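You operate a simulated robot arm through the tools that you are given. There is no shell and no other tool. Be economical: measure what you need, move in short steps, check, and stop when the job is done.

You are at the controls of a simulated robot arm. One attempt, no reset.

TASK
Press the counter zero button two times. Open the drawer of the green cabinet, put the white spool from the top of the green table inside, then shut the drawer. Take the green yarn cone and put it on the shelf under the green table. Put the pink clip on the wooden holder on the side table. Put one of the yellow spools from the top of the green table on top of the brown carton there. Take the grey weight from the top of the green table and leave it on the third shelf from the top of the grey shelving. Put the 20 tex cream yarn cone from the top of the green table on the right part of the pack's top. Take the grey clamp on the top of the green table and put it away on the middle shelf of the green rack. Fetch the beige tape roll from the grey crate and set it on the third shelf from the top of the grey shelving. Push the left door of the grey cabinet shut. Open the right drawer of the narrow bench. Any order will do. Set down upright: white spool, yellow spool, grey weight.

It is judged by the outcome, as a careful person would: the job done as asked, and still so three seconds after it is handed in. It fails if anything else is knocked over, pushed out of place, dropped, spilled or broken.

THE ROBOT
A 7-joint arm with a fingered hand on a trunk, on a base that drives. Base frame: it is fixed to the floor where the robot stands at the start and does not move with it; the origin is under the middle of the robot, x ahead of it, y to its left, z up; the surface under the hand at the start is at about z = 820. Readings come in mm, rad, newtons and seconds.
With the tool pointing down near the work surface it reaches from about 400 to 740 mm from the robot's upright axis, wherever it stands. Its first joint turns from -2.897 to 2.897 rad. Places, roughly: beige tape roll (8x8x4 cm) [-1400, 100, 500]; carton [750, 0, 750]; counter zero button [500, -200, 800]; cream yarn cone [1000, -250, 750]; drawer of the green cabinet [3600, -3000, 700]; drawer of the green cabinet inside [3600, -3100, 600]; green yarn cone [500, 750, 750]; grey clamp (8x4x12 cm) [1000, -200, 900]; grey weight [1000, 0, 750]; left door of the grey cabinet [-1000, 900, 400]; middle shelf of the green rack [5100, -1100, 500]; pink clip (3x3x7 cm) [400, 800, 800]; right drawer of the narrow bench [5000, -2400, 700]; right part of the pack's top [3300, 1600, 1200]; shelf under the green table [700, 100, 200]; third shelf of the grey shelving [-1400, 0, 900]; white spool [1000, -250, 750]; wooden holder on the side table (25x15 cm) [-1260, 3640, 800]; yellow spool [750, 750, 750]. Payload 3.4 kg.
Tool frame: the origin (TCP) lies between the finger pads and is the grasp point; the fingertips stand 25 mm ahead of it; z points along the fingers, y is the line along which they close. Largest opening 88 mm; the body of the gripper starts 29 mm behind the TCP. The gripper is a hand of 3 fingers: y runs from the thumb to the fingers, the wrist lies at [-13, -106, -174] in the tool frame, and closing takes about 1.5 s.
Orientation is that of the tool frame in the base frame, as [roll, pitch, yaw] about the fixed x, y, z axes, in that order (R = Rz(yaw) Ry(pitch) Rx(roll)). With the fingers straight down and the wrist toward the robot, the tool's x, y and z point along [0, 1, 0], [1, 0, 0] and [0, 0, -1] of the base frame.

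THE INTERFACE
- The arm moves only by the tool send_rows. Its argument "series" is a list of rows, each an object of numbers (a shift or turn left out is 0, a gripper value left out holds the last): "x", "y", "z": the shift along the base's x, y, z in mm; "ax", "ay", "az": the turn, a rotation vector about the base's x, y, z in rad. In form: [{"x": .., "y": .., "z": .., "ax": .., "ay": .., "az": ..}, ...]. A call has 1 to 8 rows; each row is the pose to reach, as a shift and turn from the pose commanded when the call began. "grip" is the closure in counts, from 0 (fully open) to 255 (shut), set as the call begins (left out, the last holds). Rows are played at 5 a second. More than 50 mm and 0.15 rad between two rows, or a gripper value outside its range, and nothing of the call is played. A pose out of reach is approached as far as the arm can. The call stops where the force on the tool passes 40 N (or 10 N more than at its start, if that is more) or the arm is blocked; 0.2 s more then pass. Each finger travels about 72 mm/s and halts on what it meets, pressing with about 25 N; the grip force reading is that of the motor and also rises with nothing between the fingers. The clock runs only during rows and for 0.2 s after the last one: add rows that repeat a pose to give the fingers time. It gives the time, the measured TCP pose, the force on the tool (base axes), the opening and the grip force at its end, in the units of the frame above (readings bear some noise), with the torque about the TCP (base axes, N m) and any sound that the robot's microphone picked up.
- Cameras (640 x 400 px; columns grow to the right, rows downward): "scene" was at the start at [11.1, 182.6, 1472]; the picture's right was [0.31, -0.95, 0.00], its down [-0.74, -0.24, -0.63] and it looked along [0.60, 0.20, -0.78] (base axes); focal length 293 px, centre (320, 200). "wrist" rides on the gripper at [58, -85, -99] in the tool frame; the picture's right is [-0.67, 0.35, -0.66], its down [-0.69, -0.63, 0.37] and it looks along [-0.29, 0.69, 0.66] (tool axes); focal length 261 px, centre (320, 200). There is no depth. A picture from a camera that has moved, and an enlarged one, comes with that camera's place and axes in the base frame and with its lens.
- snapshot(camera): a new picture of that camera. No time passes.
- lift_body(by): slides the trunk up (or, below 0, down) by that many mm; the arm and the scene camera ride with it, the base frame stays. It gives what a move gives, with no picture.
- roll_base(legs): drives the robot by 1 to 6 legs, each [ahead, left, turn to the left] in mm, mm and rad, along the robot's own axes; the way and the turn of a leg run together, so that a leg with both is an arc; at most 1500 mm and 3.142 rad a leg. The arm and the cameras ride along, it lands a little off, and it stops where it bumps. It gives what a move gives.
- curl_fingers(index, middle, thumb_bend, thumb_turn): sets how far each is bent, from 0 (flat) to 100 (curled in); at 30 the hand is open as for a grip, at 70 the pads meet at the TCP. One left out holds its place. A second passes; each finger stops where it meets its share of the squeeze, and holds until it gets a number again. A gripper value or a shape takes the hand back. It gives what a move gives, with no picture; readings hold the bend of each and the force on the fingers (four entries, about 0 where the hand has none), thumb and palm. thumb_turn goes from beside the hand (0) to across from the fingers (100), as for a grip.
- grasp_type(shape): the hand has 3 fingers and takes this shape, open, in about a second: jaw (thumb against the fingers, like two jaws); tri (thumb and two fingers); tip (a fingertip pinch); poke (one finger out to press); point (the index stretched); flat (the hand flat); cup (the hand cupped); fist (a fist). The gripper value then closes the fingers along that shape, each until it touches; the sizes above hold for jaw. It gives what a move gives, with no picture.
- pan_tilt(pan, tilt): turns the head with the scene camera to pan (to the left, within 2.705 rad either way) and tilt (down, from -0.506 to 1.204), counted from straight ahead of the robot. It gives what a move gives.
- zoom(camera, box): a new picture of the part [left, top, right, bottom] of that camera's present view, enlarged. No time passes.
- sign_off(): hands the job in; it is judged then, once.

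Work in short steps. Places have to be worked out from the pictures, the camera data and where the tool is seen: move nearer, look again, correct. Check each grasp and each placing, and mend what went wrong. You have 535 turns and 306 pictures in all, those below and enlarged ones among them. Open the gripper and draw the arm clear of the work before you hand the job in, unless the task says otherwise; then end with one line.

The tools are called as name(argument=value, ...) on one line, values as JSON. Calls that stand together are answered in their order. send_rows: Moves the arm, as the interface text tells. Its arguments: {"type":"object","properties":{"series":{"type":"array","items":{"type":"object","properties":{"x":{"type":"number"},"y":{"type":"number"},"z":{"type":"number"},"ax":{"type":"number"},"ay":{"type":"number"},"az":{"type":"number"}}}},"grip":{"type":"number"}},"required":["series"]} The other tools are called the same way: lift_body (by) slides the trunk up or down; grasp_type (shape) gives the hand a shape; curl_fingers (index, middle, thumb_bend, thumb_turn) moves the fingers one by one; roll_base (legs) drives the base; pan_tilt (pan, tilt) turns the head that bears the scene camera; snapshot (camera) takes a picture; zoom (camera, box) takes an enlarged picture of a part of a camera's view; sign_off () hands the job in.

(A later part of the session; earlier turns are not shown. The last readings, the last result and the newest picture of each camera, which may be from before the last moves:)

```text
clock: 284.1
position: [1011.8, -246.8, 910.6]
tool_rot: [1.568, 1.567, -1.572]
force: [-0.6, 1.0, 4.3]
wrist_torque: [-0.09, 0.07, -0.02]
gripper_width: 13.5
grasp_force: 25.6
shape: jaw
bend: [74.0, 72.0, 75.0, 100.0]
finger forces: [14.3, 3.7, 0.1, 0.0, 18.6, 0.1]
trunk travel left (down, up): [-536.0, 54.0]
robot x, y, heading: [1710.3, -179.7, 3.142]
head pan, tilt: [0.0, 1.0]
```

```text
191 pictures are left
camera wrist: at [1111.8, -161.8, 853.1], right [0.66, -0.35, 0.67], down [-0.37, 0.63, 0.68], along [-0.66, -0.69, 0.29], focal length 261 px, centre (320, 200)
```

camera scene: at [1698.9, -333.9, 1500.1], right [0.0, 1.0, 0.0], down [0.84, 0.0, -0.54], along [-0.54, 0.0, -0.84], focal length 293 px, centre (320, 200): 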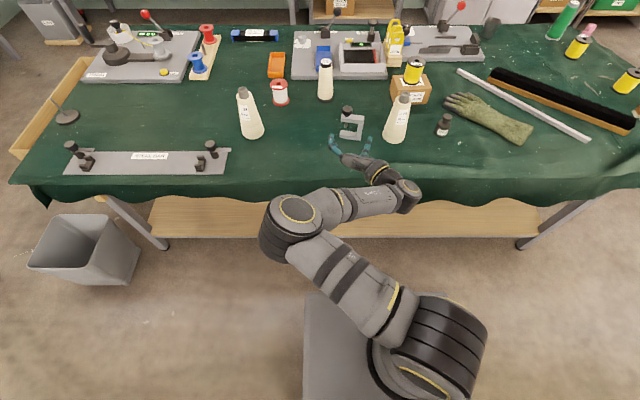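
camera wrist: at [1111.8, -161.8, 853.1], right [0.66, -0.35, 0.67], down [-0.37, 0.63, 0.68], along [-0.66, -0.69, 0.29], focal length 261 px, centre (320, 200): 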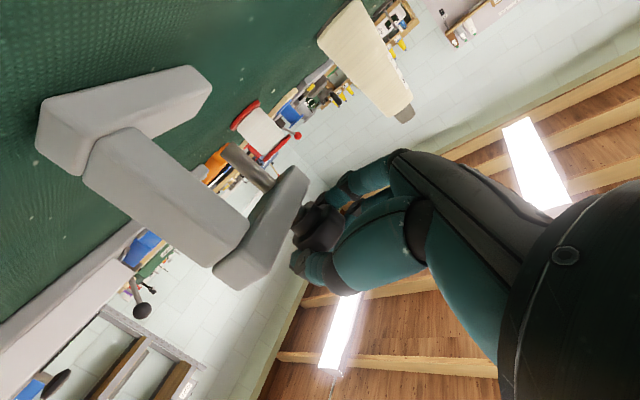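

The fingers are closed round the knob. I lift 60 mm and check that it holds.

send_rows(series=[{"z": 15}, {"z": 30}, {"z": 60}, {"z": 90}, {"z": 90}])

snapshot(camera="wrist")

zoom(camera="scene", box=[300, 80, 440, 210])

```text
clock: 285.3
position: [1011.2, -247.8, 998.9]
tool_rot: [2.927, 1.568, -0.216]
force: [0.2, -0.8, -3.7]
wrist_torque: [-0.06, -0.04, 0.01]
gripper_width: 13.6
grasp_force: 24.8
shape: jaw
bend: [74.0, 72.0, 76.0, 100.0]
finger forces: [17.0, 0.0, 0.0, 0.0, 17.2, 0.1]
trunk travel left (down, up): [-536.0, 54.0]
robot x, y, heading: [1709.8, -175.9, 3.142]
head pan, tilt: [0.0, 1.0]
```

```text
190 pictures are left
camera wrist: at [1110.5, -161.5, 943.4], right [0.66, -0.35, 0.67], down [-0.37, 0.63, 0.68], along [-0.66, -0.69, 0.29], focal length 261 px, centre (320, 200)
```

wrist: 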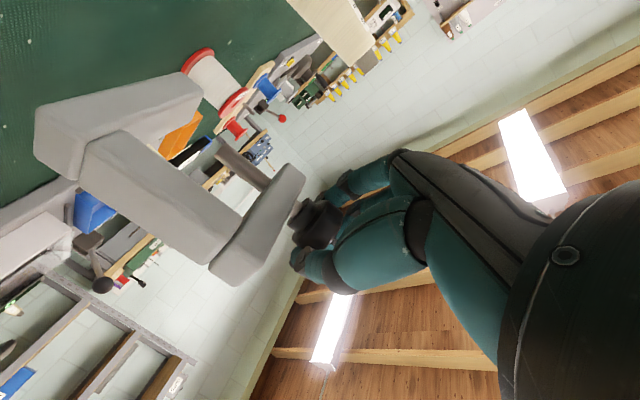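

```text
3.08 times, centred on (370, 145) of scene
camera zoom: at [1698.5, -333.8, 1500.1], right [0.0, 1.0, 0.0], down [0.84, 0.0, -0.54], along [-0.54, 0.0, -0.84], focal length 903 px, centre (166, 369)
```

zoom: 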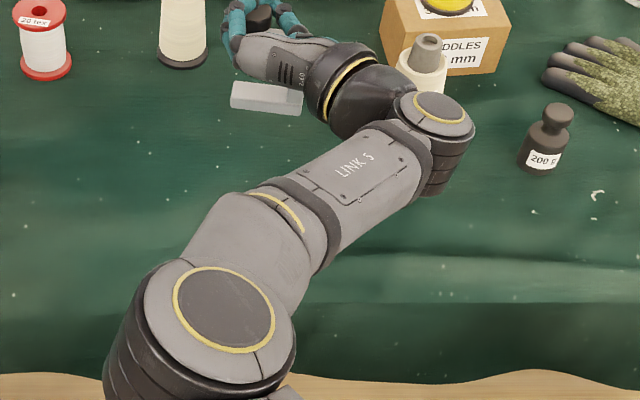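

The clamp hangs upright and firm. I lift, tuck the arm in and drive round to the rack by the corridor along the green cabinet.

send_rows(series=[{"z": 40}, {"z": 70, "x": 30}, {"z": 75, "x": 70}, {"z": 75, "x": 110}, {"z": 75, "x": 140}])

roll_base(legs=[[-350, 0, 0], [0, 0, 1.571], [1100, 0, 0], [1050, 0, 0], [0, 0, 1.571]])

```text
clock: 286.5
position: [1152.7, -245.8, 1074.0]
tool_rot: [1.765, 1.566, -1.377]
force: [-1.5, 1.0, -3.0]
wrist_torque: [-0.02, -0.03, 0.0]
gripper_width: 13.4
grasp_force: 25.1
shape: jaw
bend: [74.0, 72.0, 77.0, 100.0]
finger forces: [16.9, 0.1, 0.1, 0.0, 16.7, 0.0]
trunk travel left (down, up): [-536.0, 54.0]
robot x, y, heading: [1709.6, -177.0, 3.139]
head pan, tilt: [0.0, 1.0]
```

```text
clock: 306.6
position: [2649.2, -2222.8, 1074.8]
tool_rot: [1.667, 1.566, 1.684]
force: [0.2, 0.5, -3.6]
wrist_torque: [0.0, 0.03, 0.04]
gripper_width: 13.1
grasp_force: 24.6
shape: jaw
bend: [75.0, 72.0, 78.0, 100.0]
finger forces: [15.1, 0.0, 0.0, 0.0, 15.5, 0.1]
trunk travel left (down, up): [-536.0, 54.0]
robot x, y, heading: [2093.7, -2304.3, 0.016]
head pan, tilt: [0.0, 1.0]
```

Position and grip are good. I go on along the corridor, then sidestep to face the rack.

roll_base(legs=[[1100, 0, -0.016], [1050, 0, 0], [0, 700, 0], [0, 480, 0]])

pan_tilt(pan=0.0, tilt=0.7)

snapshot(camera="scene")

snapshot(camera="wrist")

```text
clock: 323.3
position: [4829.8, -1056.9, 1074.0]
tool_rot: [0.227, 1.57, 0.224]
force: [-0.6, -0.4, -3.2]
wrist_torque: [0.04, 0.06, -0.02]
gripper_width: 13.1
grasp_force: 24.6
shape: jaw
bend: [75.0, 72.0, 78.0, 100.0]
finger forces: [15.5, 0.1, 0.0, 0.0, 15.5, 0.0]
trunk travel left (down, up): [-536.0, 54.0]
robot x, y, heading: [4272.1, -1130.0, 0.003]
head pan, tilt: [0.0, 1.0]
```

```text
clock: 324.1
position: [4830.7, -1056.4, 1075.0]
tool_rot: [2.054, 1.566, 2.049]
force: [-0.3, 0.1, -3.6]
wrist_torque: [0.06, 0.02, -0.01]
gripper_width: 13.0
grasp_force: 24.7
shape: jaw
bend: [75.0, 72.0, 78.0, 100.0]
finger forces: [15.4, 0.1, 0.0, 0.0, 15.6, 0.1]
trunk travel left (down, up): [-536.0, 54.0]
robot x, y, heading: [4272.3, -1126.7, -0.003]
head pan, tilt: [0.0, 0.7]
```

```text
188 pictures are left
camera scene: at [4297.4, -966.4, 1523.4], right [0.0, -1.0, 0.0], down [-0.64, 0.0, -0.76], along [0.76, 0.0, -0.64], focal length 293 px, centre (320, 200)
```

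scene: 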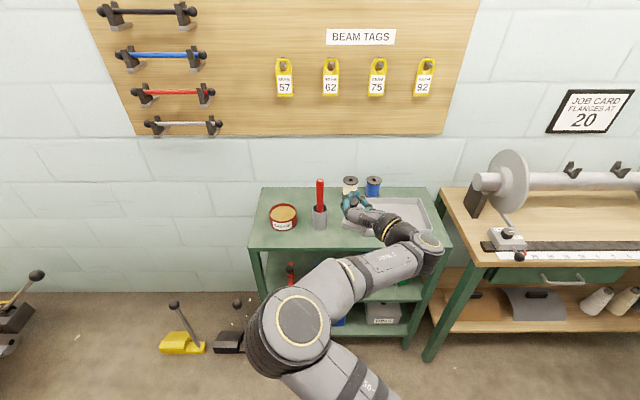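

```text
187 pictures are left
camera wrist: at [4731.8, -1141.1, 1017.2], right [-0.65, 0.35, 0.67], down [0.36, -0.63, 0.68], along [0.66, 0.69, 0.29], focal length 261 px, centre (320, 200)
```

wrist: 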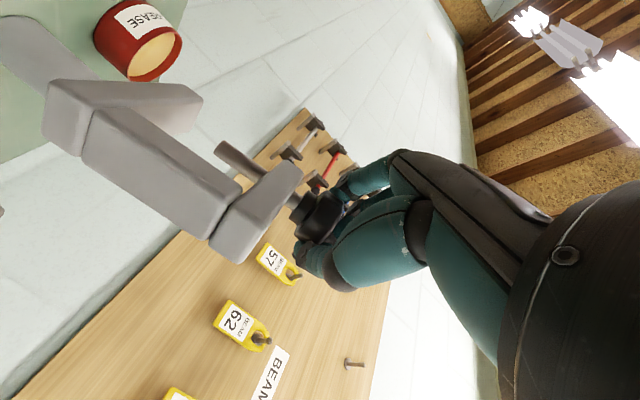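

The rack's front is near x≈4920, with y from -740 to -1383. I back off a little and lower the trunk to see and reach the middle shelf.

roll_base(legs=[[-80, 0, 0]])

lift_body(by=-440)

pan_tilt(pan=-0.1, tilt=0.5)

snapshot(camera="scene")

snapshot(camera="wrist")

```text
clock: 325.1
position: [4750.6, -1056.4, 1076.0]
tool_rot: [1.737, 1.568, 1.734]
force: [-0.9, 0.8, -3.0]
wrist_torque: [-0.02, 0.07, -0.05]
gripper_width: 13.2
grasp_force: 25.2
shape: jaw
bend: [75.0, 72.0, 78.0, 100.0]
finger forces: [15.9, 0.0, 0.0, 0.0, 15.5, 0.0]
trunk travel left (down, up): [-536.0, 54.0]
robot x, y, heading: [4188.3, -1124.7, -0.003]
head pan, tilt: [0.0, 0.7]
```

```text
refused: -440 is not a number from -400 to 400
```

```text
clock: 325.9
position: [4750.2, -1056.0, 1074.1]
tool_rot: [2.06, 1.566, 2.057]
force: [-0.1, -0.9, -3.2]
wrist_torque: [0.07, 0.03, 0.02]
gripper_width: 13.4
grasp_force: 24.7
shape: jaw
bend: [75.0, 72.0, 78.0, 100.0]
finger forces: [15.9, 0.1, 0.0, 0.1, 15.5, 0.1]
trunk travel left (down, up): [-536.0, 54.0]
robot x, y, heading: [4195.9, -1121.5, -0.005]
head pan, tilt: [-0.099, 0.499]
```

```text
186 pictures are left
camera scene: at [4222.8, -975.2, 1541.1], right [-0.1, -0.99, 0.0], down [-0.48, 0.05, -0.88], along [0.87, -0.09, -0.48], focal length 293 px, centre (320, 200)
```

scene: 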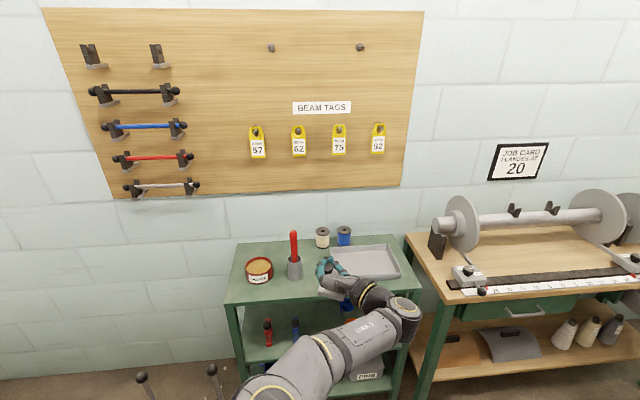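

```text
185 pictures are left
camera wrist: at [4651.6, -1140.7, 1017.2], right [-0.65, 0.35, 0.67], down [0.36, -0.63, 0.68], along [0.66, 0.69, 0.29], focal length 261 px, centre (320, 200)
```

wrist: 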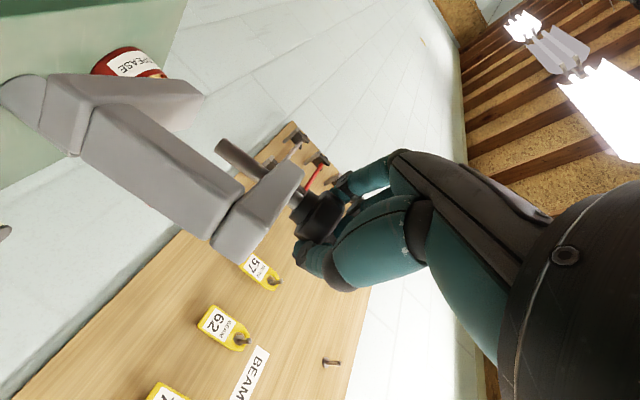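

The lift allows 400 mm at a time, so I lower by 400 and look.

lift_body(by=-400)

snapshot(camera="scene")

snapshot(camera="wrist")

```text
clock: 329.7
position: [4751.4, -1056.9, 675.9]
tool_rot: [1.933, 1.566, 1.931]
force: [0.7, -0.2, -2.6]
wrist_torque: [0.02, 0.04, -0.02]
gripper_width: 13.3
grasp_force: 24.2
shape: jaw
bend: [75.0, 72.0, 78.0, 100.0]
finger forces: [16.0, 0.0, 0.0, 0.0, 15.6, 0.1]
trunk travel left (down, up): [-136.0, 454.0]
robot x, y, heading: [4190.5, -1125.5, -0.005]
head pan, tilt: [-0.099, 0.499]
```

```text
184 pictures are left
camera scene: at [4222.8, -975.2, 1141.2], right [-0.1, -0.99, 0.0], down [-0.48, 0.05, -0.88], along [0.87, -0.09, -0.48], focal length 293 px, centre (320, 200)
```

scene: 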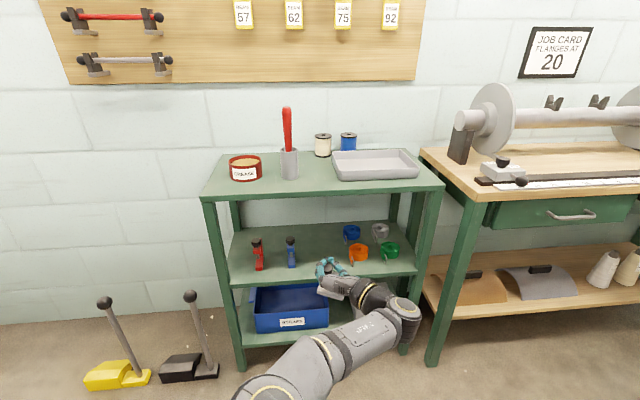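

```text
183 pictures are left
camera wrist: at [4651.5, -1140.8, 617.2], right [-0.65, 0.35, 0.67], down [0.36, -0.63, 0.68], along [0.66, 0.69, 0.29], focal length 261 px, centre (320, 200)
```

wrist: 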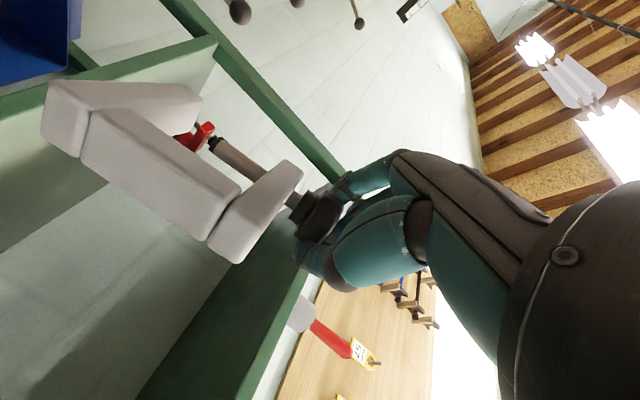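

The middle shelf already holds a red and a blue clamp with a free slot to their right, around y≈-1060, x≈4965. I extend the hand toward that slot above shelf level.

send_rows(series=[{"z": -15}, {"z": -15, "x": 40}, {"z": -15, "x": 80}, {"z": -15, "x": 120}])

roll_base(legs=[[60, 0, 0.004]])

snapshot(camera="scene")

snapshot(camera="wrist")

```text
clock: 330.7
position: [4870.4, -1056.2, 659.9]
tool_rot: [1.64, 1.566, 1.638]
force: [0.0, 0.9, -2.5]
wrist_torque: [-0.02, 0.06, -0.01]
gripper_width: 13.3
grasp_force: 25.0
shape: jaw
bend: [75.0, 72.0, 78.0, 100.0]
finger forces: [16.5, 0.0, 0.1, 0.1, 15.5, 0.0]
trunk travel left (down, up): [-136.0, 454.0]
robot x, y, heading: [4191.4, -1124.0, -0.007]
head pan, tilt: [-0.099, 0.499]
```

```text
clock: 331.7
position: [4931.0, -1053.9, 657.7]
tool_rot: [1.872, 1.566, 1.873]
force: [-0.4, 0.0, -4.5]
wrist_torque: [-0.03, 0.01, -0.02]
gripper_width: 13.1
grasp_force: 24.8
shape: jaw
bend: [75.0, 72.0, 79.0, 100.0]
finger forces: [16.7, 0.0, 0.1, 0.0, 15.6, 0.0]
trunk travel left (down, up): [-136.0, 454.0]
robot x, y, heading: [4254.8, -1124.0, 0.007]
head pan, tilt: [-0.099, 0.499]
```

```text
182 pictures are left
camera scene: at [4282.8, -975.2, 1141.2], right [-0.1, -0.99, 0.0], down [-0.48, 0.05, -0.88], along [0.87, -0.09, -0.48], focal length 293 px, centre (320, 200)
```

scene: 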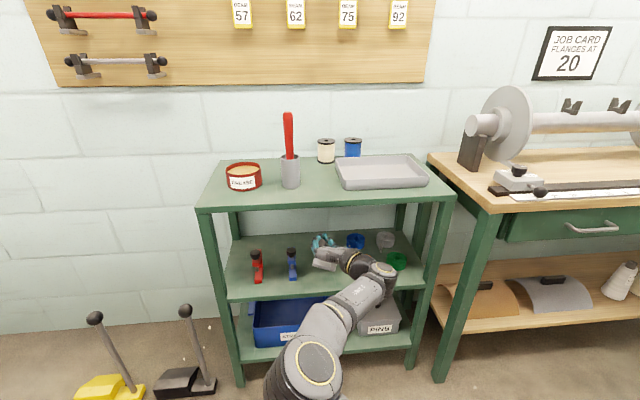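

```text
181 pictures are left
camera wrist: at [4832.0, -1138.1, 600.6], right [-0.66, 0.35, 0.67], down [0.37, -0.63, 0.68], along [0.66, 0.69, 0.29], focal length 261 px, centre (320, 200)
```

wrist: 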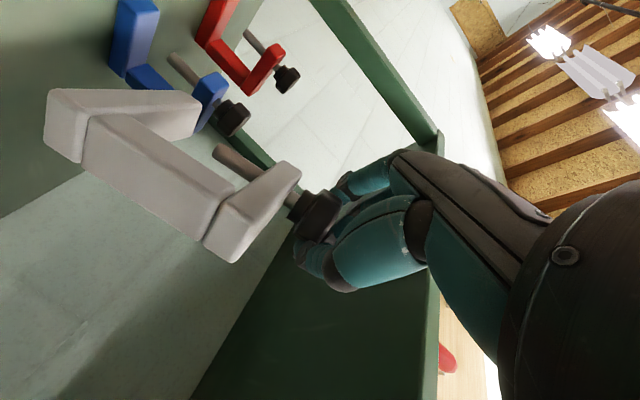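

The slot is right ahead beside the blue clamp. I go in 45 mm more and lower toward the shelf.

send_rows(series=[{"x": 25}, {"x": 45}, {"x": 45, "z": -25}, {"x": 45, "z": -45}, {"x": 45, "z": -60}])

snapshot(camera="wrist")

zoom(camera="scene", box=[220, 200, 440, 340])

```text
clock: 332.9
position: [4974.8, -1054.6, 597.0]
tool_rot: [1.507, 1.568, 1.506]
force: [0.8, -0.2, -3.3]
wrist_torque: [0.01, 0.03, 0.02]
gripper_width: 13.3
grasp_force: 24.6
shape: jaw
bend: [75.0, 72.0, 79.0, 100.0]
finger forces: [16.7, 0.0, 0.1, 0.0, 15.5, 0.1]
trunk travel left (down, up): [-136.0, 454.0]
robot x, y, heading: [4252.8, -1124.7, -0.002]
head pan, tilt: [-0.099, 0.499]
```

```text
180 pictures are left
camera wrist: at [4876.3, -1139.7, 539.3], right [-0.66, 0.35, 0.67], down [0.37, -0.63, 0.68], along [0.66, 0.69, 0.29], focal length 261 px, centre (320, 200)
```

wrist: 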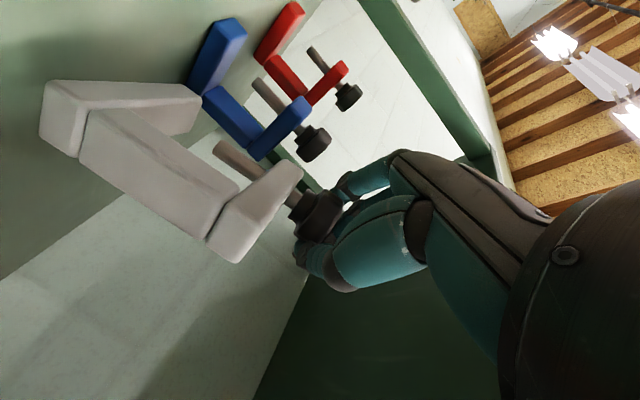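

```text
2.86 times, centred on (330, 270) of scene
camera zoom: at [4282.8, -975.2, 1141.2], right [-0.1, -0.99, 0.0], down [-0.48, 0.05, -0.88], along [0.87, -0.09, -0.48], focal length 838 px, centre (291, 0)
```

zoom: 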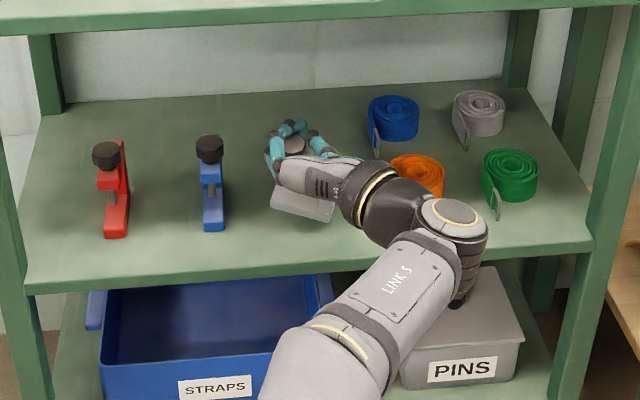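

All clear of the strap rolls. I lower in small steps to contact.

send_rows(series=[{"z": -6}, {"z": -12}, {"z": -17}, {"z": -22}, {"z": -26}, {"z": -30}, {"z": -34}, {"z": -38}])

zoom(camera="scene", box=[220, 200, 440, 340])

```text
clock: 334.7
position: [4976.1, -1053.4, 571.2]
tool_rot: [0.37, 1.549, 0.374]
force: [-1.7, -1.1, 19.9]
wrist_torque: [0.17, -0.19, 0.04]
gripper_width: 13.2
grasp_force: 25.0
shape: jaw
bend: [75.0, 72.0, 78.0, 100.0]
finger forces: [16.5, 13.0, 0.0, 0.1, 26.8, 0.0]
trunk travel left (down, up): [-136.0, 454.0]
robot x, y, heading: [4255.5, -1125.9, 0.005]
head pan, tilt: [-0.099, 0.499]
stopped in row 8: the force on the tool passed its limit at 43 N (the readings are from after the stop); the commanded pose is now the measured one
```

```text
2.86 times, centred on (330, 270) of scene
camera zoom: at [4280.0, -975.6, 1141.2], right [-0.1, -0.99, 0.0], down [-0.47, 0.05, -0.88], along [0.87, -0.09, -0.48], focal length 838 px, centre (291, 0)
```

zoom: 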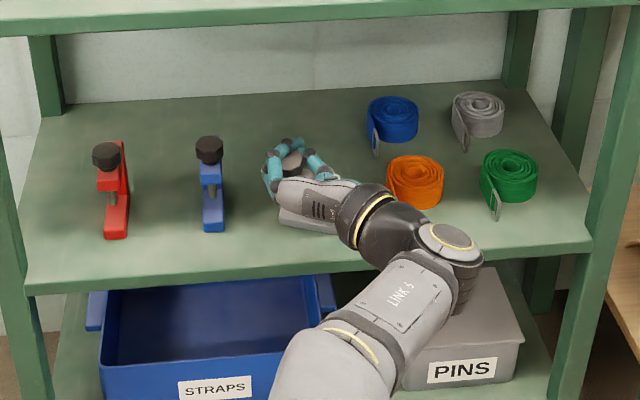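

The clamp is on the shelf. I ease up 2 mm, open the hand and draw straight back.

send_rows(series=[{"z": 2}, {"z": 2}])

send_rows(series=[{}, {}, {}, {}, {}, {}, {}, {}], grip=0)

snapshot(camera="wrist")

send_rows(series=[{"x": -20, "z": 2}, {"x": -40, "z": 3}, {"x": -70, "z": 5}, {"x": -100, "z": 20}, {"x": -130, "z": 40}])

snapshot(camera="wrist")

snapshot(camera="scene")

```text
clock: 335.3
position: [4975.4, -1052.3, 571.3]
tool_rot: [0.446, 1.553, 0.451]
force: [-1.4, -1.0, 23.0]
wrist_torque: [0.19, -0.21, 0.06]
gripper_width: 13.1
grasp_force: 24.5
shape: jaw
bend: [75.0, 72.0, 78.0, 100.0]
finger forces: [16.9, 15.2, 0.0, 0.0, 27.6, 0.0]
trunk travel left (down, up): [-136.0, 454.0]
robot x, y, heading: [4250.4, -1125.3, -0.002]
head pan, tilt: [-0.099, 0.499]
```

```text
clock: 337.1
position: [4976.0, -1053.0, 568.6]
tool_rot: [0.577, 1.56, 0.578]
force: [-0.1, -0.4, 0.2]
wrist_torque: [-0.02, 0.0, 0.0]
gripper_width: 87.5
grasp_force: 0.1
shape: jaw
bend: [30.0, 30.0, 30.0, 98.0]
finger forces: [0.0, 0.0, 0.0, 0.0, 0.1, 0.1]
trunk travel left (down, up): [-136.0, 454.0]
robot x, y, heading: [4257.1, -1126.2, -0.002]
head pan, tilt: [-0.099, 0.499]
```

```text
177 pictures are left
camera wrist: at [4878.5, -1137.3, 509.5], right [-0.66, 0.34, 0.66], down [0.36, -0.63, 0.69], along [0.66, 0.69, 0.3], focal length 261 px, centre (320, 200)
```

wrist: 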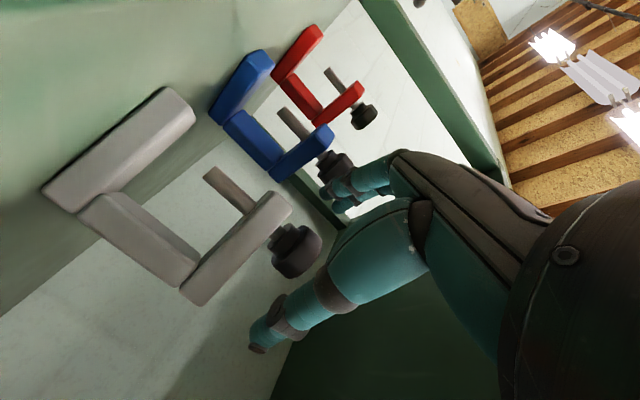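

```text
clock: 338.3
position: [4845.8, -1052.8, 607.4]
tool_rot: [0.472, 1.56, 0.474]
force: [0.9, -0.4, -1.0]
wrist_torque: [-0.02, 0.02, 0.03]
gripper_width: 87.8
grasp_force: 0.0
shape: jaw
bend: [30.0, 30.0, 30.0, 98.0]
finger forces: [0.0, 0.0, 0.0, 0.0, 0.1, 0.1]
trunk travel left (down, up): [-136.0, 454.0]
robot x, y, heading: [4256.2, -1123.0, -0.001]
head pan, tilt: [-0.099, 0.499]
```

```text
176 pictures are left
camera wrist: at [4747.7, -1136.4, 548.8], right [-0.66, 0.34, 0.66], down [0.36, -0.63, 0.69], along [0.66, 0.69, 0.3], focal length 261 px, centre (320, 200)
```

wrist: 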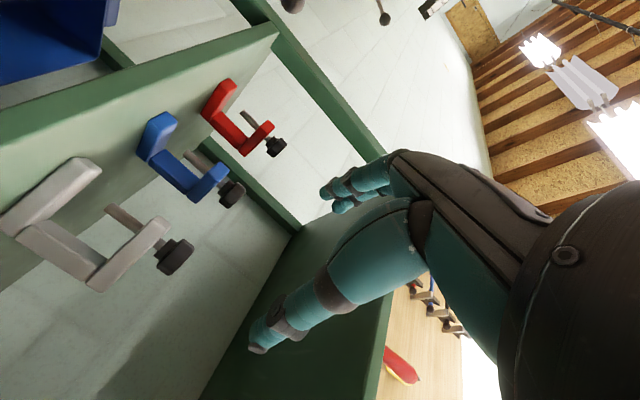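

```text
175 pictures are left
camera scene: at [4282.7, -975.3, 1141.2], right [-0.1, -0.99, 0.0], down [-0.48, 0.05, -0.88], along [0.87, -0.09, -0.48], focal length 293 px, centre (320, 200)
```

scene: 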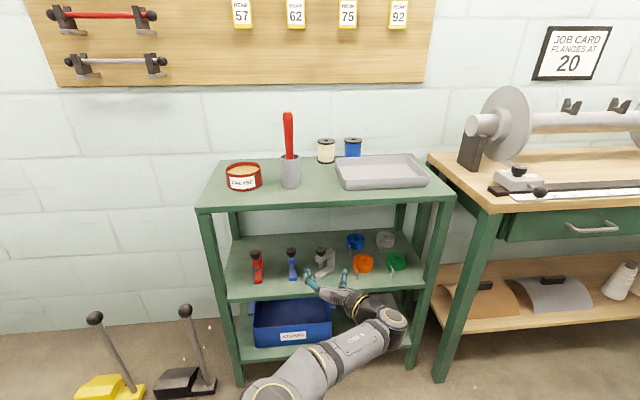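

The grey clamp stands beside the other two on the middle shelf. I back out, raise the trunk and return to the green table for the 20 tex cone.

roll_base(legs=[[-150, 0, 0]])

lift_body(by=400)

roll_base(legs=[[0, -700, 0], [0, -490, 0], [-1000, 0, 0], [-1000, 0, 0], [0, 0, 3.14]])

roll_base(legs=[[0, -1000, 0], [0, -950, 0]])

pan_tilt(pan=0.1, tilt=0.9)

snapshot(camera="scene")

```text
clock: 339.7
position: [4693.0, -1054.0, 606.8]
tool_rot: [0.548, 1.557, 0.548]
force: [0.3, -0.6, -0.8]
wrist_torque: [0.02, -0.01, -0.01]
gripper_width: 87.9
grasp_force: 0.1
shape: jaw
bend: [30.0, 30.0, 30.0, 98.0]
finger forces: [0.1, 0.0, 0.0, 0.0, 0.1, 0.0]
trunk travel left (down, up): [-136.0, 454.0]
robot x, y, heading: [4099.3, -1121.5, 0.003]
head pan, tilt: [-0.099, 0.499]
```

```text
clock: 343.5
position: [4693.3, -1051.5, 1006.9]
tool_rot: [0.65, 1.557, 0.65]
force: [-0.7, -0.2, 0.5]
wrist_torque: [0.0, 0.0, 0.02]
gripper_width: 87.6
grasp_force: 0.1
shape: jaw
bend: [30.0, 30.0, 30.0, 98.0]
finger forces: [0.0, 0.0, 0.0, 0.0, 0.1, 0.0]
trunk travel left (down, up): [-536.0, 54.0]
robot x, y, heading: [4098.8, -1123.3, -0.005]
head pan, tilt: [-0.099, 0.499]
```

```text
clock: 366.6
position: [1507.2, -2284.4, 1007.7]
tool_rot: [0.567, 1.559, -2.638]
force: [-0.1, -0.2, -0.5]
wrist_torque: [0.0, 0.01, 0.02]
gripper_width: 87.8
grasp_force: 0.1
shape: jaw
bend: [30.0, 30.0, 30.0, 98.0]
finger forces: [0.0, 0.1, 0.1, 0.0, 0.1, 0.0]
trunk travel left (down, up): [-536.0, 54.0]
robot x, y, heading: [2100.6, -2246.8, 3.076]
head pan, tilt: [-0.099, 0.499]
```

```text
clock: 376.4
position: [1661.6, -311.8, 1007.6]
tool_rot: [0.49, 1.557, -2.746]
force: [-0.4, 0.6, 0.4]
wrist_torque: [-0.02, 0.01, 0.0]
gripper_width: 87.7
grasp_force: 0.0
shape: jaw
bend: [30.0, 30.0, 30.0, 98.0]
finger forces: [0.0, 0.0, 0.1, 0.0, 0.1, 0.0]
trunk travel left (down, up): [-536.0, 54.0]
robot x, y, heading: [2257.0, -299.1, 3.046]
head pan, tilt: [-0.099, 0.499]
```

```text
clock: 377.2
position: [1661.7, -311.9, 1008.2]
tool_rot: [0.525, 1.559, -2.71]
force: [0.3, -0.5, -0.3]
wrist_torque: [0.03, 0.0, -0.01]
gripper_width: 87.6
grasp_force: 0.1
shape: jaw
bend: [30.0, 30.0, 30.0, 98.0]
finger forces: [0.1, 0.0, 0.0, 0.1, 0.0, 0.0]
trunk travel left (down, up): [-536.0, 54.0]
robot x, y, heading: [2255.9, -297.7, 3.045]
head pan, tilt: [0.099, 0.901]
```

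```text
174 pictures are left
camera scene: at [2226.6, -459.4, 1507.4], right [0.0, 1.0, 0.0], down [0.78, 0.0, -0.62], along [-0.62, 0.0, -0.78], focal length 293 px, centre (320, 200)
```

scene: 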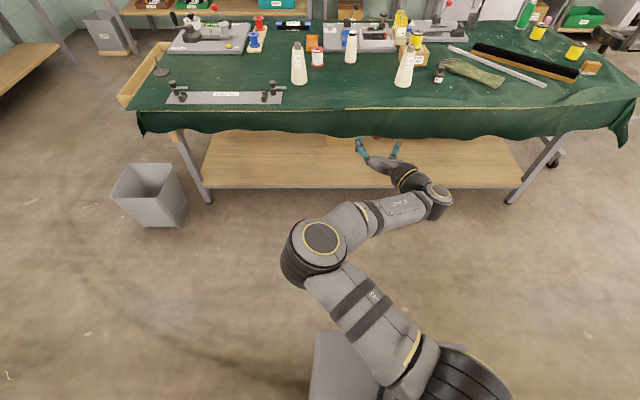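

Heading drifted to 3.045. I want the hand to come in at an angle that keeps it away from the 30 tex cone, so I turn to 2.85 and drive to a pre-grasp position.

roll_base(legs=[[0, 0, -0.195], [300, 357, 0], [300, 0, 0]])

snapshot(camera="scene")

snapshot(camera="wrist")

```text
clock: 382.3
position: [997.2, -372.2, 1006.5]
tool_rot: [0.431, 1.558, -2.987]
force: [-0.3, -0.7, -0.3]
wrist_torque: [0.03, -0.02, 0.01]
gripper_width: 87.7
grasp_force: 0.2
shape: jaw
bend: [30.0, 30.0, 30.0, 98.0]
finger forces: [0.0, 0.0, 0.0, 0.1, 0.0, 0.0]
trunk travel left (down, up): [-536.0, 54.0]
robot x, y, heading: [1585.8, -465.2, 2.863]
head pan, tilt: [0.099, 0.901]
```

```text
173 pictures are left
camera scene: at [1526.3, -619.7, 1507.3], right [0.18, 0.98, 0.0], down [0.77, -0.14, -0.62], along [-0.61, 0.11, -0.78], focal length 293 px, centre (320, 200)
```

scene: 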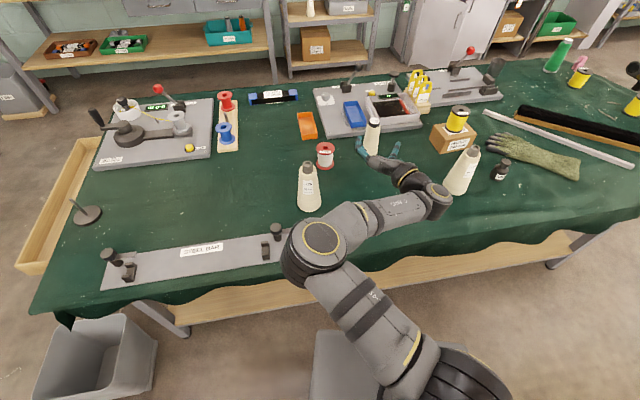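

```text
172 pictures are left
camera wrist: at [1116.1, -317.6, 948.6], right [0.54, -0.51, 0.66], down [-0.17, 0.71, 0.69], along [-0.82, -0.49, 0.3], focal length 261 px, centre (320, 200)
```

wrist: 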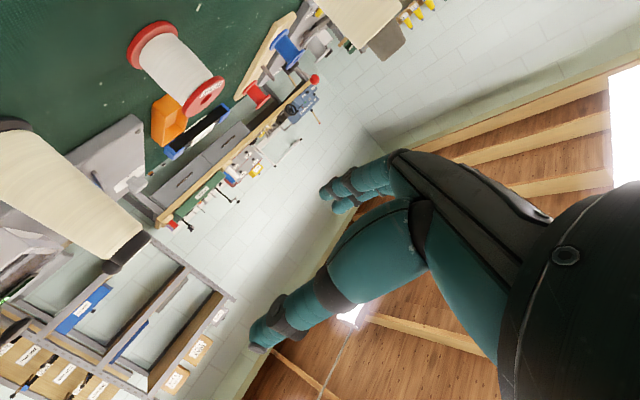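

The 20 tex cone stands near (812,-313), base z≈805 and top ≈938. The hand lies almost exactly on its line, so I lower to mid-cone height and look again.

send_rows(series=[{"z": -40}, {"z": -80}, {"z": -120}, {"z": -120, "x": -40, "y": 12}, {"z": -120, "x": -80, "y": 24}, {"z": -120, "x": -80, "y": 24}])

snapshot(camera="wrist")

zoom(camera="scene", box=[290, 90, 510, 230])

```text
clock: 383.7
position: [916.1, -348.7, 887.4]
tool_rot: [0.478, 1.559, -2.94]
force: [-0.3, 0.4, 0.6]
wrist_torque: [-0.02, -0.03, 0.0]
gripper_width: 87.5
grasp_force: 0.0
shape: jaw
bend: [30.0, 30.0, 30.0, 98.0]
finger forces: [0.1, 0.0, 0.0, 0.0, 0.0, 0.0]
trunk travel left (down, up): [-536.0, 54.0]
robot x, y, heading: [1585.0, -465.4, 2.864]
head pan, tilt: [0.099, 0.901]
```

```text
171 pictures are left
camera wrist: at [1034.9, -294.5, 828.8], right [0.54, -0.51, 0.66], down [-0.17, 0.71, 0.69], along [-0.82, -0.49, 0.3], focal length 261 px, centre (320, 200)
```

wrist: 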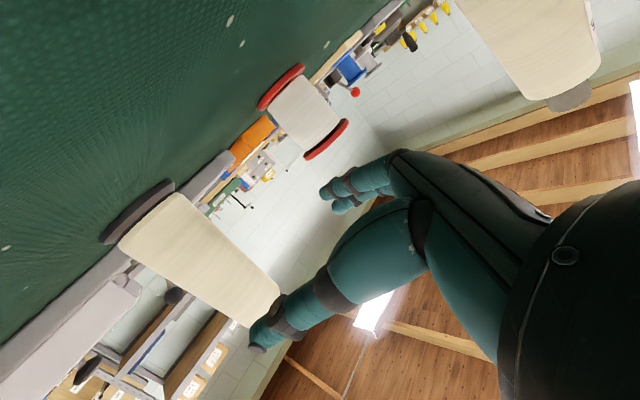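

```text
2.86 times, centred on (400, 160) of scene
camera zoom: at [1526.7, -619.8, 1507.4], right [0.18, 0.98, 0.0], down [0.77, -0.14, -0.62], along [-0.61, 0.11, -0.78], focal length 838 px, centre (91, 314)
```

zoom: 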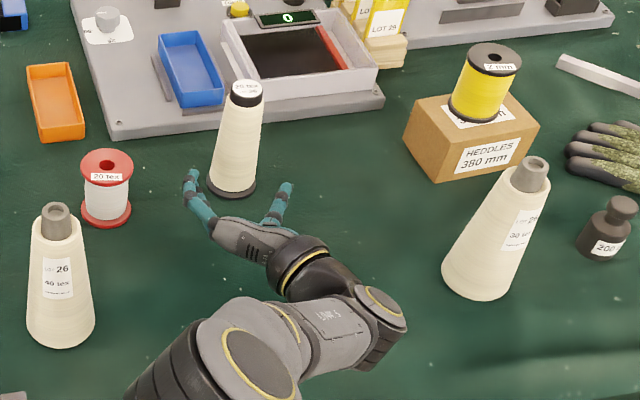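

Well aligned; the cone's axis is at about (820,-320). I advance 98 mm along the approach line and close.

send_rows(series=[{"x": -35, "y": 10}, {"x": -65, "y": 19}, {"x": -85, "y": 25}, {"x": -95, "y": 28}, {"x": -95, "y": 28}])

snapshot(camera="wrist")

zoom(camera="scene", box=[290, 90, 510, 230])

```text
clock: 384.9
position: [845.7, -331.4, 898.5]
tool_rot: [0.468, 1.56, -2.951]
force: [0.4, -0.2, 0.5]
wrist_torque: [-0.01, 0.01, 0.02]
gripper_width: 87.7
grasp_force: 0.1
shape: jaw
bend: [30.0, 30.0, 30.0, 98.0]
finger forces: [0.1, 0.0, 0.0, 0.0, 0.0, 0.0]
out of reach, approached as far as the arm can: row 3, 4, 5
trunk travel left (down, up): [-536.0, 54.0]
robot x, y, heading: [1586.8, -465.6, 2.864]
head pan, tilt: [0.099, 0.901]
```

```text
169 pictures are left
camera wrist: at [965.1, -278.0, 840.3], right [0.54, -0.51, 0.66], down [-0.17, 0.71, 0.69], along [-0.82, -0.49, 0.3], focal length 261 px, centre (320, 200)
```

wrist: 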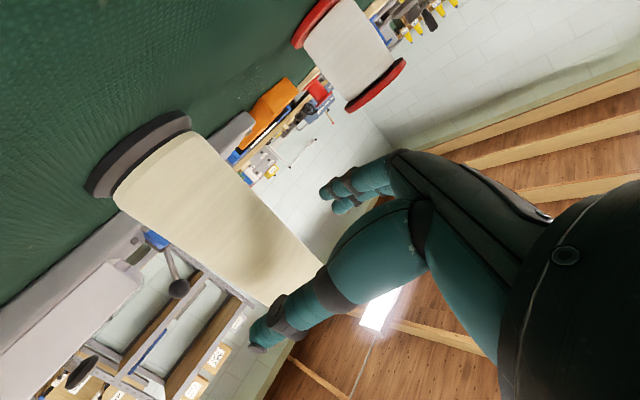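

```text
2.86 times, centred on (400, 160) of scene
camera zoom: at [1526.7, -619.8, 1507.3], right [0.18, 0.98, 0.0], down [0.77, -0.14, -0.62], along [-0.61, 0.11, -0.78], focal length 838 px, centre (91, 314)
```

zoom: 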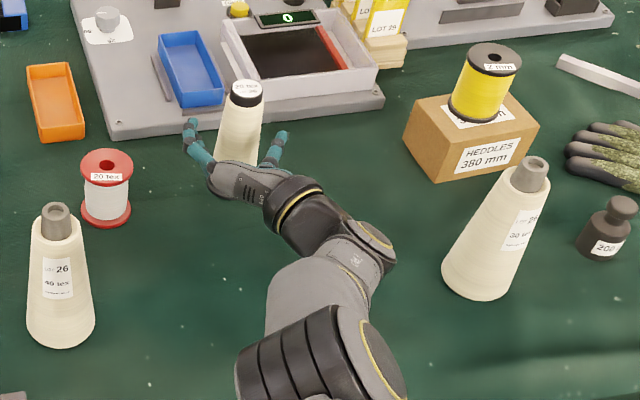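

The arm is at its limit about 28 mm short, so I roll the base ahead by that and close on the cone.

roll_base(legs=[[28, 0, 0]])

snapshot(camera="wrist")

send_rows(series=[{}, {}, {}, {}, {}, {}, {}, {}], grip=255)

snapshot(camera="wrist")

```text
clock: 385.8
position: [818.7, -324.7, 898.9]
tool_rot: [0.516, 1.558, -2.903]
force: [0.3, 0.0, -0.6]
wrist_torque: [0.01, 0.02, -0.03]
gripper_width: 87.7
grasp_force: 0.0
shape: jaw
bend: [30.0, 30.0, 30.0, 98.0]
finger forces: [0.0, 0.0, 0.0, 0.0, 0.0, 0.0]
trunk travel left (down, up): [-536.0, 54.0]
robot x, y, heading: [1563.1, -460.4, 2.86]
head pan, tilt: [0.099, 0.901]
```

```text
167 pictures are left
camera wrist: at [938.0, -270.2, 839.8], right [0.54, -0.51, 0.67], down [-0.17, 0.71, 0.69], along [-0.82, -0.49, 0.3], focal length 261 px, centre (320, 200)
```

wrist: 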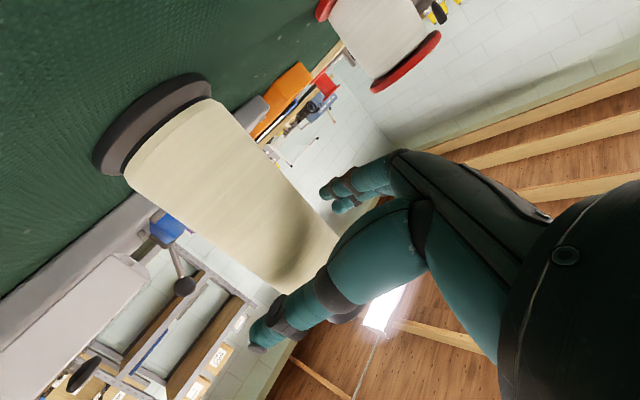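

```text
clock: 387.6
position: [819.5, -324.9, 899.4]
tool_rot: [0.389, 1.559, -3.029]
force: [0.6, 0.5, 0.7]
wrist_torque: [0.04, 0.04, 0.02]
gripper_width: 40.3
grasp_force: 24.7
shape: jaw
bend: [74.0, 48.0, 70.0, 100.0]
finger forces: [14.1, 7.7, 0.1, 0.0, 22.8, 0.1]
trunk travel left (down, up): [-536.0, 54.0]
robot x, y, heading: [1559.7, -460.9, 2.861]
head pan, tilt: [0.099, 0.901]
```

```text
166 pictures are left
camera wrist: at [938.4, -270.3, 840.2], right [0.54, -0.51, 0.66], down [-0.17, 0.71, 0.69], along [-0.82, -0.49, 0.3], focal length 261 px, centre (320, 200)
```

wrist: 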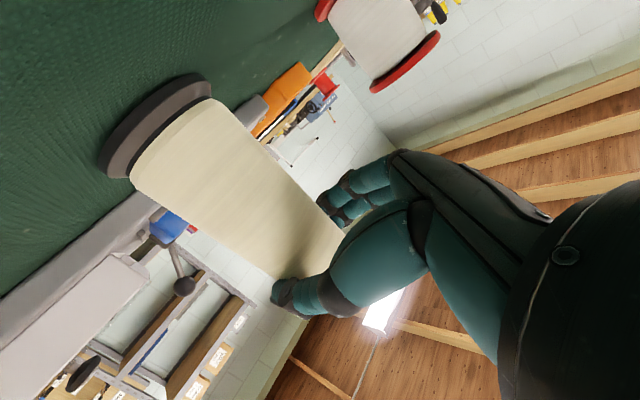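

Gripped at about 40 mm. I lift by raising the trunk a little and check that it doesn't slip.

lift_body(by=50)

snapshot(camera="wrist")

zoom(camera="scene", box=[290, 90, 510, 230])

```text
clock: 388.5
position: [820.3, -324.4, 949.8]
tool_rot: [0.554, 1.558, -2.866]
force: [-0.2, 1.1, 0.0]
wrist_torque: [0.0, -0.03, -0.01]
gripper_width: 40.2
grasp_force: 24.6
shape: jaw
bend: [74.0, 48.0, 70.0, 100.0]
finger forces: [14.4, 8.0, 0.1, 0.1, 22.7, 0.0]
trunk travel left (down, up): [-586.0, 4.0]
robot x, y, heading: [1561.4, -455.6, 2.861]
head pan, tilt: [0.099, 0.901]
```

```text
165 pictures are left
camera wrist: at [938.3, -270.4, 890.0], right [0.54, -0.51, 0.67], down [-0.17, 0.71, 0.69], along [-0.82, -0.49, 0.3], focal length 261 px, centre (320, 200)
```

wrist: 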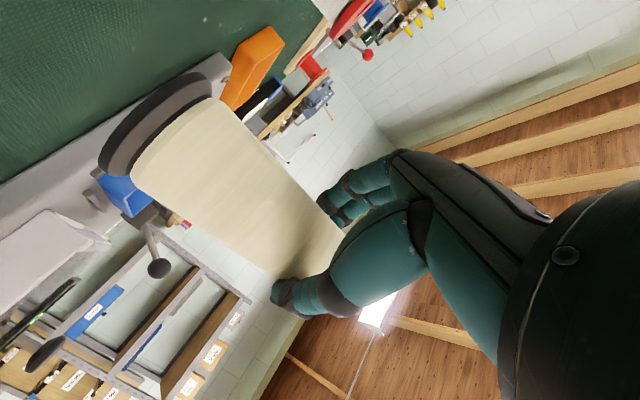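

```text
2.86 times, centred on (400, 160) of scene
camera zoom: at [1499.6, -612.1, 1557.4], right [0.18, 0.98, 0.0], down [0.77, -0.14, -0.62], along [-0.61, 0.11, -0.78], focal length 838 px, centre (91, 314)
```

zoom: 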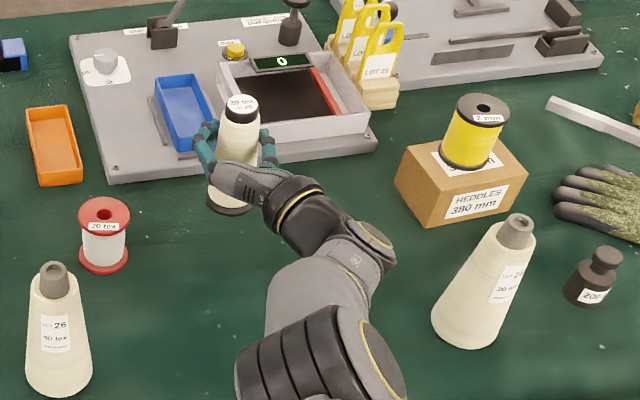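

The cone is held. I withdraw, turn round and head for the loom to look at the pack's top.

send_rows(series=[{"x": 20, "y": -6, "z": 30}, {"x": 50, "y": -14, "z": 50}, {"x": 90, "y": -26, "z": 60}, {"x": 125, "y": -36, "z": 60}])

roll_base(legs=[[-450, 0, 0], [0, 0, -2.861], [0, 900, 0], [0, 700, 0]])

pan_tilt(pan=0.0, tilt=0.3)

snapshot(camera="scene")

```text
clock: 389.5
position: [947.1, -362.9, 1013.1]
tool_rot: [0.471, 1.556, -2.948]
force: [0.6, -0.1, -0.9]
wrist_torque: [-0.01, 0.01, -0.01]
gripper_width: 40.1
grasp_force: 24.9
shape: jaw
bend: [74.0, 48.0, 71.0, 100.0]
finger forces: [14.2, 7.9, 0.0, 0.1, 22.5, 0.1]
trunk travel left (down, up): [-586.0, 4.0]
robot x, y, heading: [1560.2, -458.2, 2.864]
head pan, tilt: [0.099, 0.901]
```

```text
clock: 406.6
position: [2605.2, 1072.1, 1011.3]
tool_rot: [0.297, 1.557, 0.309]
force: [-0.5, -0.3, -1.2]
wrist_torque: [0.0, -0.01, 0.0]
gripper_width: 39.9
grasp_force: 24.9
shape: jaw
bend: [74.0, 48.0, 71.0, 100.0]
finger forces: [14.2, 7.8, 0.0, 0.0, 22.5, 0.0]
trunk travel left (down, up): [-586.0, 4.0]
robot x, y, heading: [1987.5, 987.2, 0.013]
head pan, tilt: [0.099, 0.901]
```

```text
clock: 407.6
position: [2606.3, 1072.3, 1011.6]
tool_rot: [0.636, 1.559, 0.65]
force: [0.2, -0.2, -0.6]
wrist_torque: [0.0, 0.03, 0.01]
gripper_width: 39.9
grasp_force: 25.4
shape: jaw
bend: [74.0, 48.0, 71.0, 100.0]
finger forces: [14.2, 7.9, 0.0, 0.0, 22.5, 0.0]
trunk travel left (down, up): [-586.0, 4.0]
robot x, y, heading: [1987.2, 985.2, 0.009]
head pan, tilt: [0.0, 0.3]
```

```text
163 pictures are left
camera scene: at [2018.4, 1146.7, 1609.5], right [0.01, -1.0, 0.0], down [-0.3, 0.0, -0.95], along [0.95, 0.01, -0.3], focal length 293 px, centre (320, 200)
```

scene: 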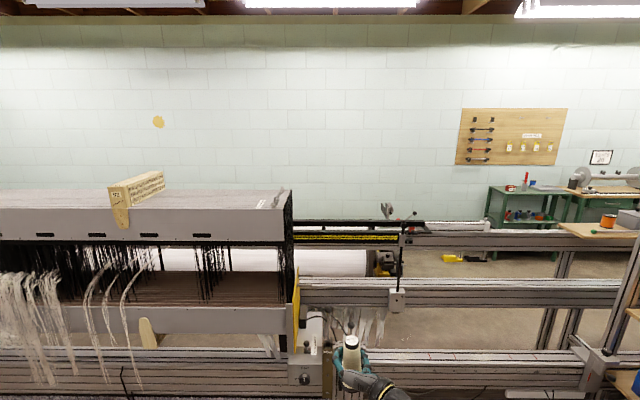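

The pack's top is divided by a wooden comb piece; the right part runs from there to the right end, y about 1274–1834, front edge x≈3200. I raise the cone well above it and drive closer.

send_rows(series=[{"z": 45}, {"z": 90}, {"z": 135}, {"z": 180}, {"z": 225}, {"z": 270}, {"z": 310}, {"z": 330}])

roll_base(legs=[[0, 430, -0.01], [350, 0, 0]])

pan_tilt(pan=0.0, tilt=0.7)

snapshot(camera="scene")

snapshot(camera="wrist")

```text
clock: 409.4
position: [2606.6, 1072.0, 1343.0]
tool_rot: [0.286, 1.56, 0.301]
force: [1.0, 0.6, -0.2]
wrist_torque: [-0.01, 0.04, -0.01]
gripper_width: 39.5
grasp_force: 25.2
shape: jaw
bend: [74.0, 48.0, 71.0, 100.0]
finger forces: [14.2, 7.9, 0.0, 0.0, 22.3, 0.1]
trunk travel left (down, up): [-586.0, 4.0]
robot x, y, heading: [1988.5, 989.6, 0.011]
head pan, tilt: [0.0, 0.3]
```

```text
clock: 413.9
position: [2957.8, 1487.1, 1342.7]
tool_rot: [0.395, 1.559, 0.396]
force: [-0.4, 0.4, 0.5]
wrist_torque: [0.03, 0.0, 0.0]
gripper_width: 39.6
grasp_force: 25.3
shape: jaw
bend: [74.0, 48.0, 71.0, 100.0]
finger forces: [14.1, 7.8, 0.0, 0.0, 22.3, 0.0]
trunk travel left (down, up): [-586.0, 4.0]
robot x, y, heading: [2334.5, 1405.9, 0.001]
head pan, tilt: [0.0, 0.3]
```

```text
clock: 414.7
position: [2957.8, 1486.1, 1342.5]
tool_rot: [0.573, 1.559, 0.574]
force: [0.3, 0.3, -1.0]
wrist_torque: [-0.02, 0.04, -0.04]
gripper_width: 39.6
grasp_force: 25.3
shape: jaw
bend: [74.0, 48.0, 71.0, 100.0]
finger forces: [14.1, 7.8, 0.0, 0.1, 22.3, 0.0]
trunk travel left (down, up): [-586.0, 4.0]
robot x, y, heading: [2338.0, 1406.2, -0.001]
head pan, tilt: [0.0, 0.7]
```

```text
162 pictures are left
camera scene: at [2362.5, 1567.1, 1573.6], right [0.0, -1.0, 0.0], down [-0.64, 0.0, -0.77], along [0.77, 0.0, -0.64], focal length 293 px, centre (320, 200)
```

scene: 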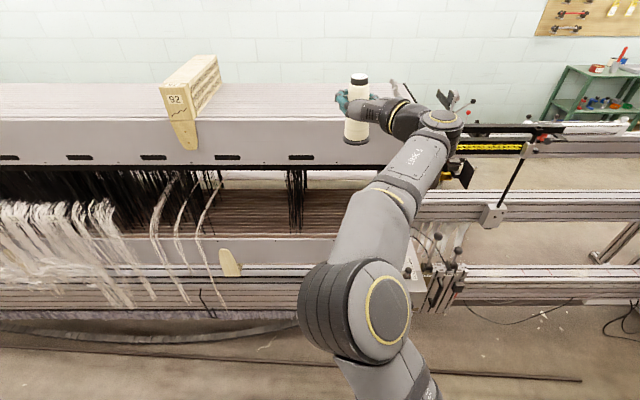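

```text
161 pictures are left
camera wrist: at [2859.9, 1402.1, 1283.9], right [-0.66, 0.34, 0.67], down [0.36, -0.63, 0.69], along [0.66, 0.69, 0.3], focal length 261 px, centre (320, 200)
```

wrist: 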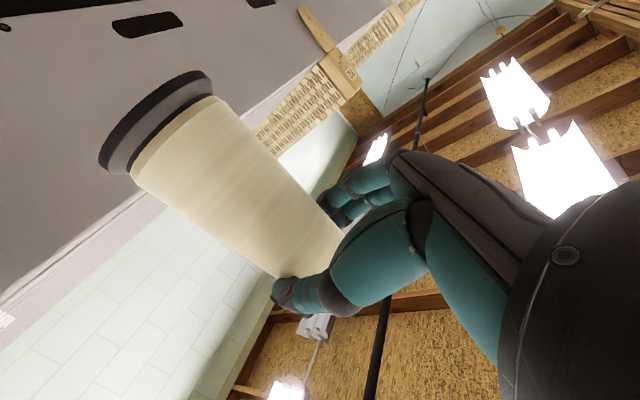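

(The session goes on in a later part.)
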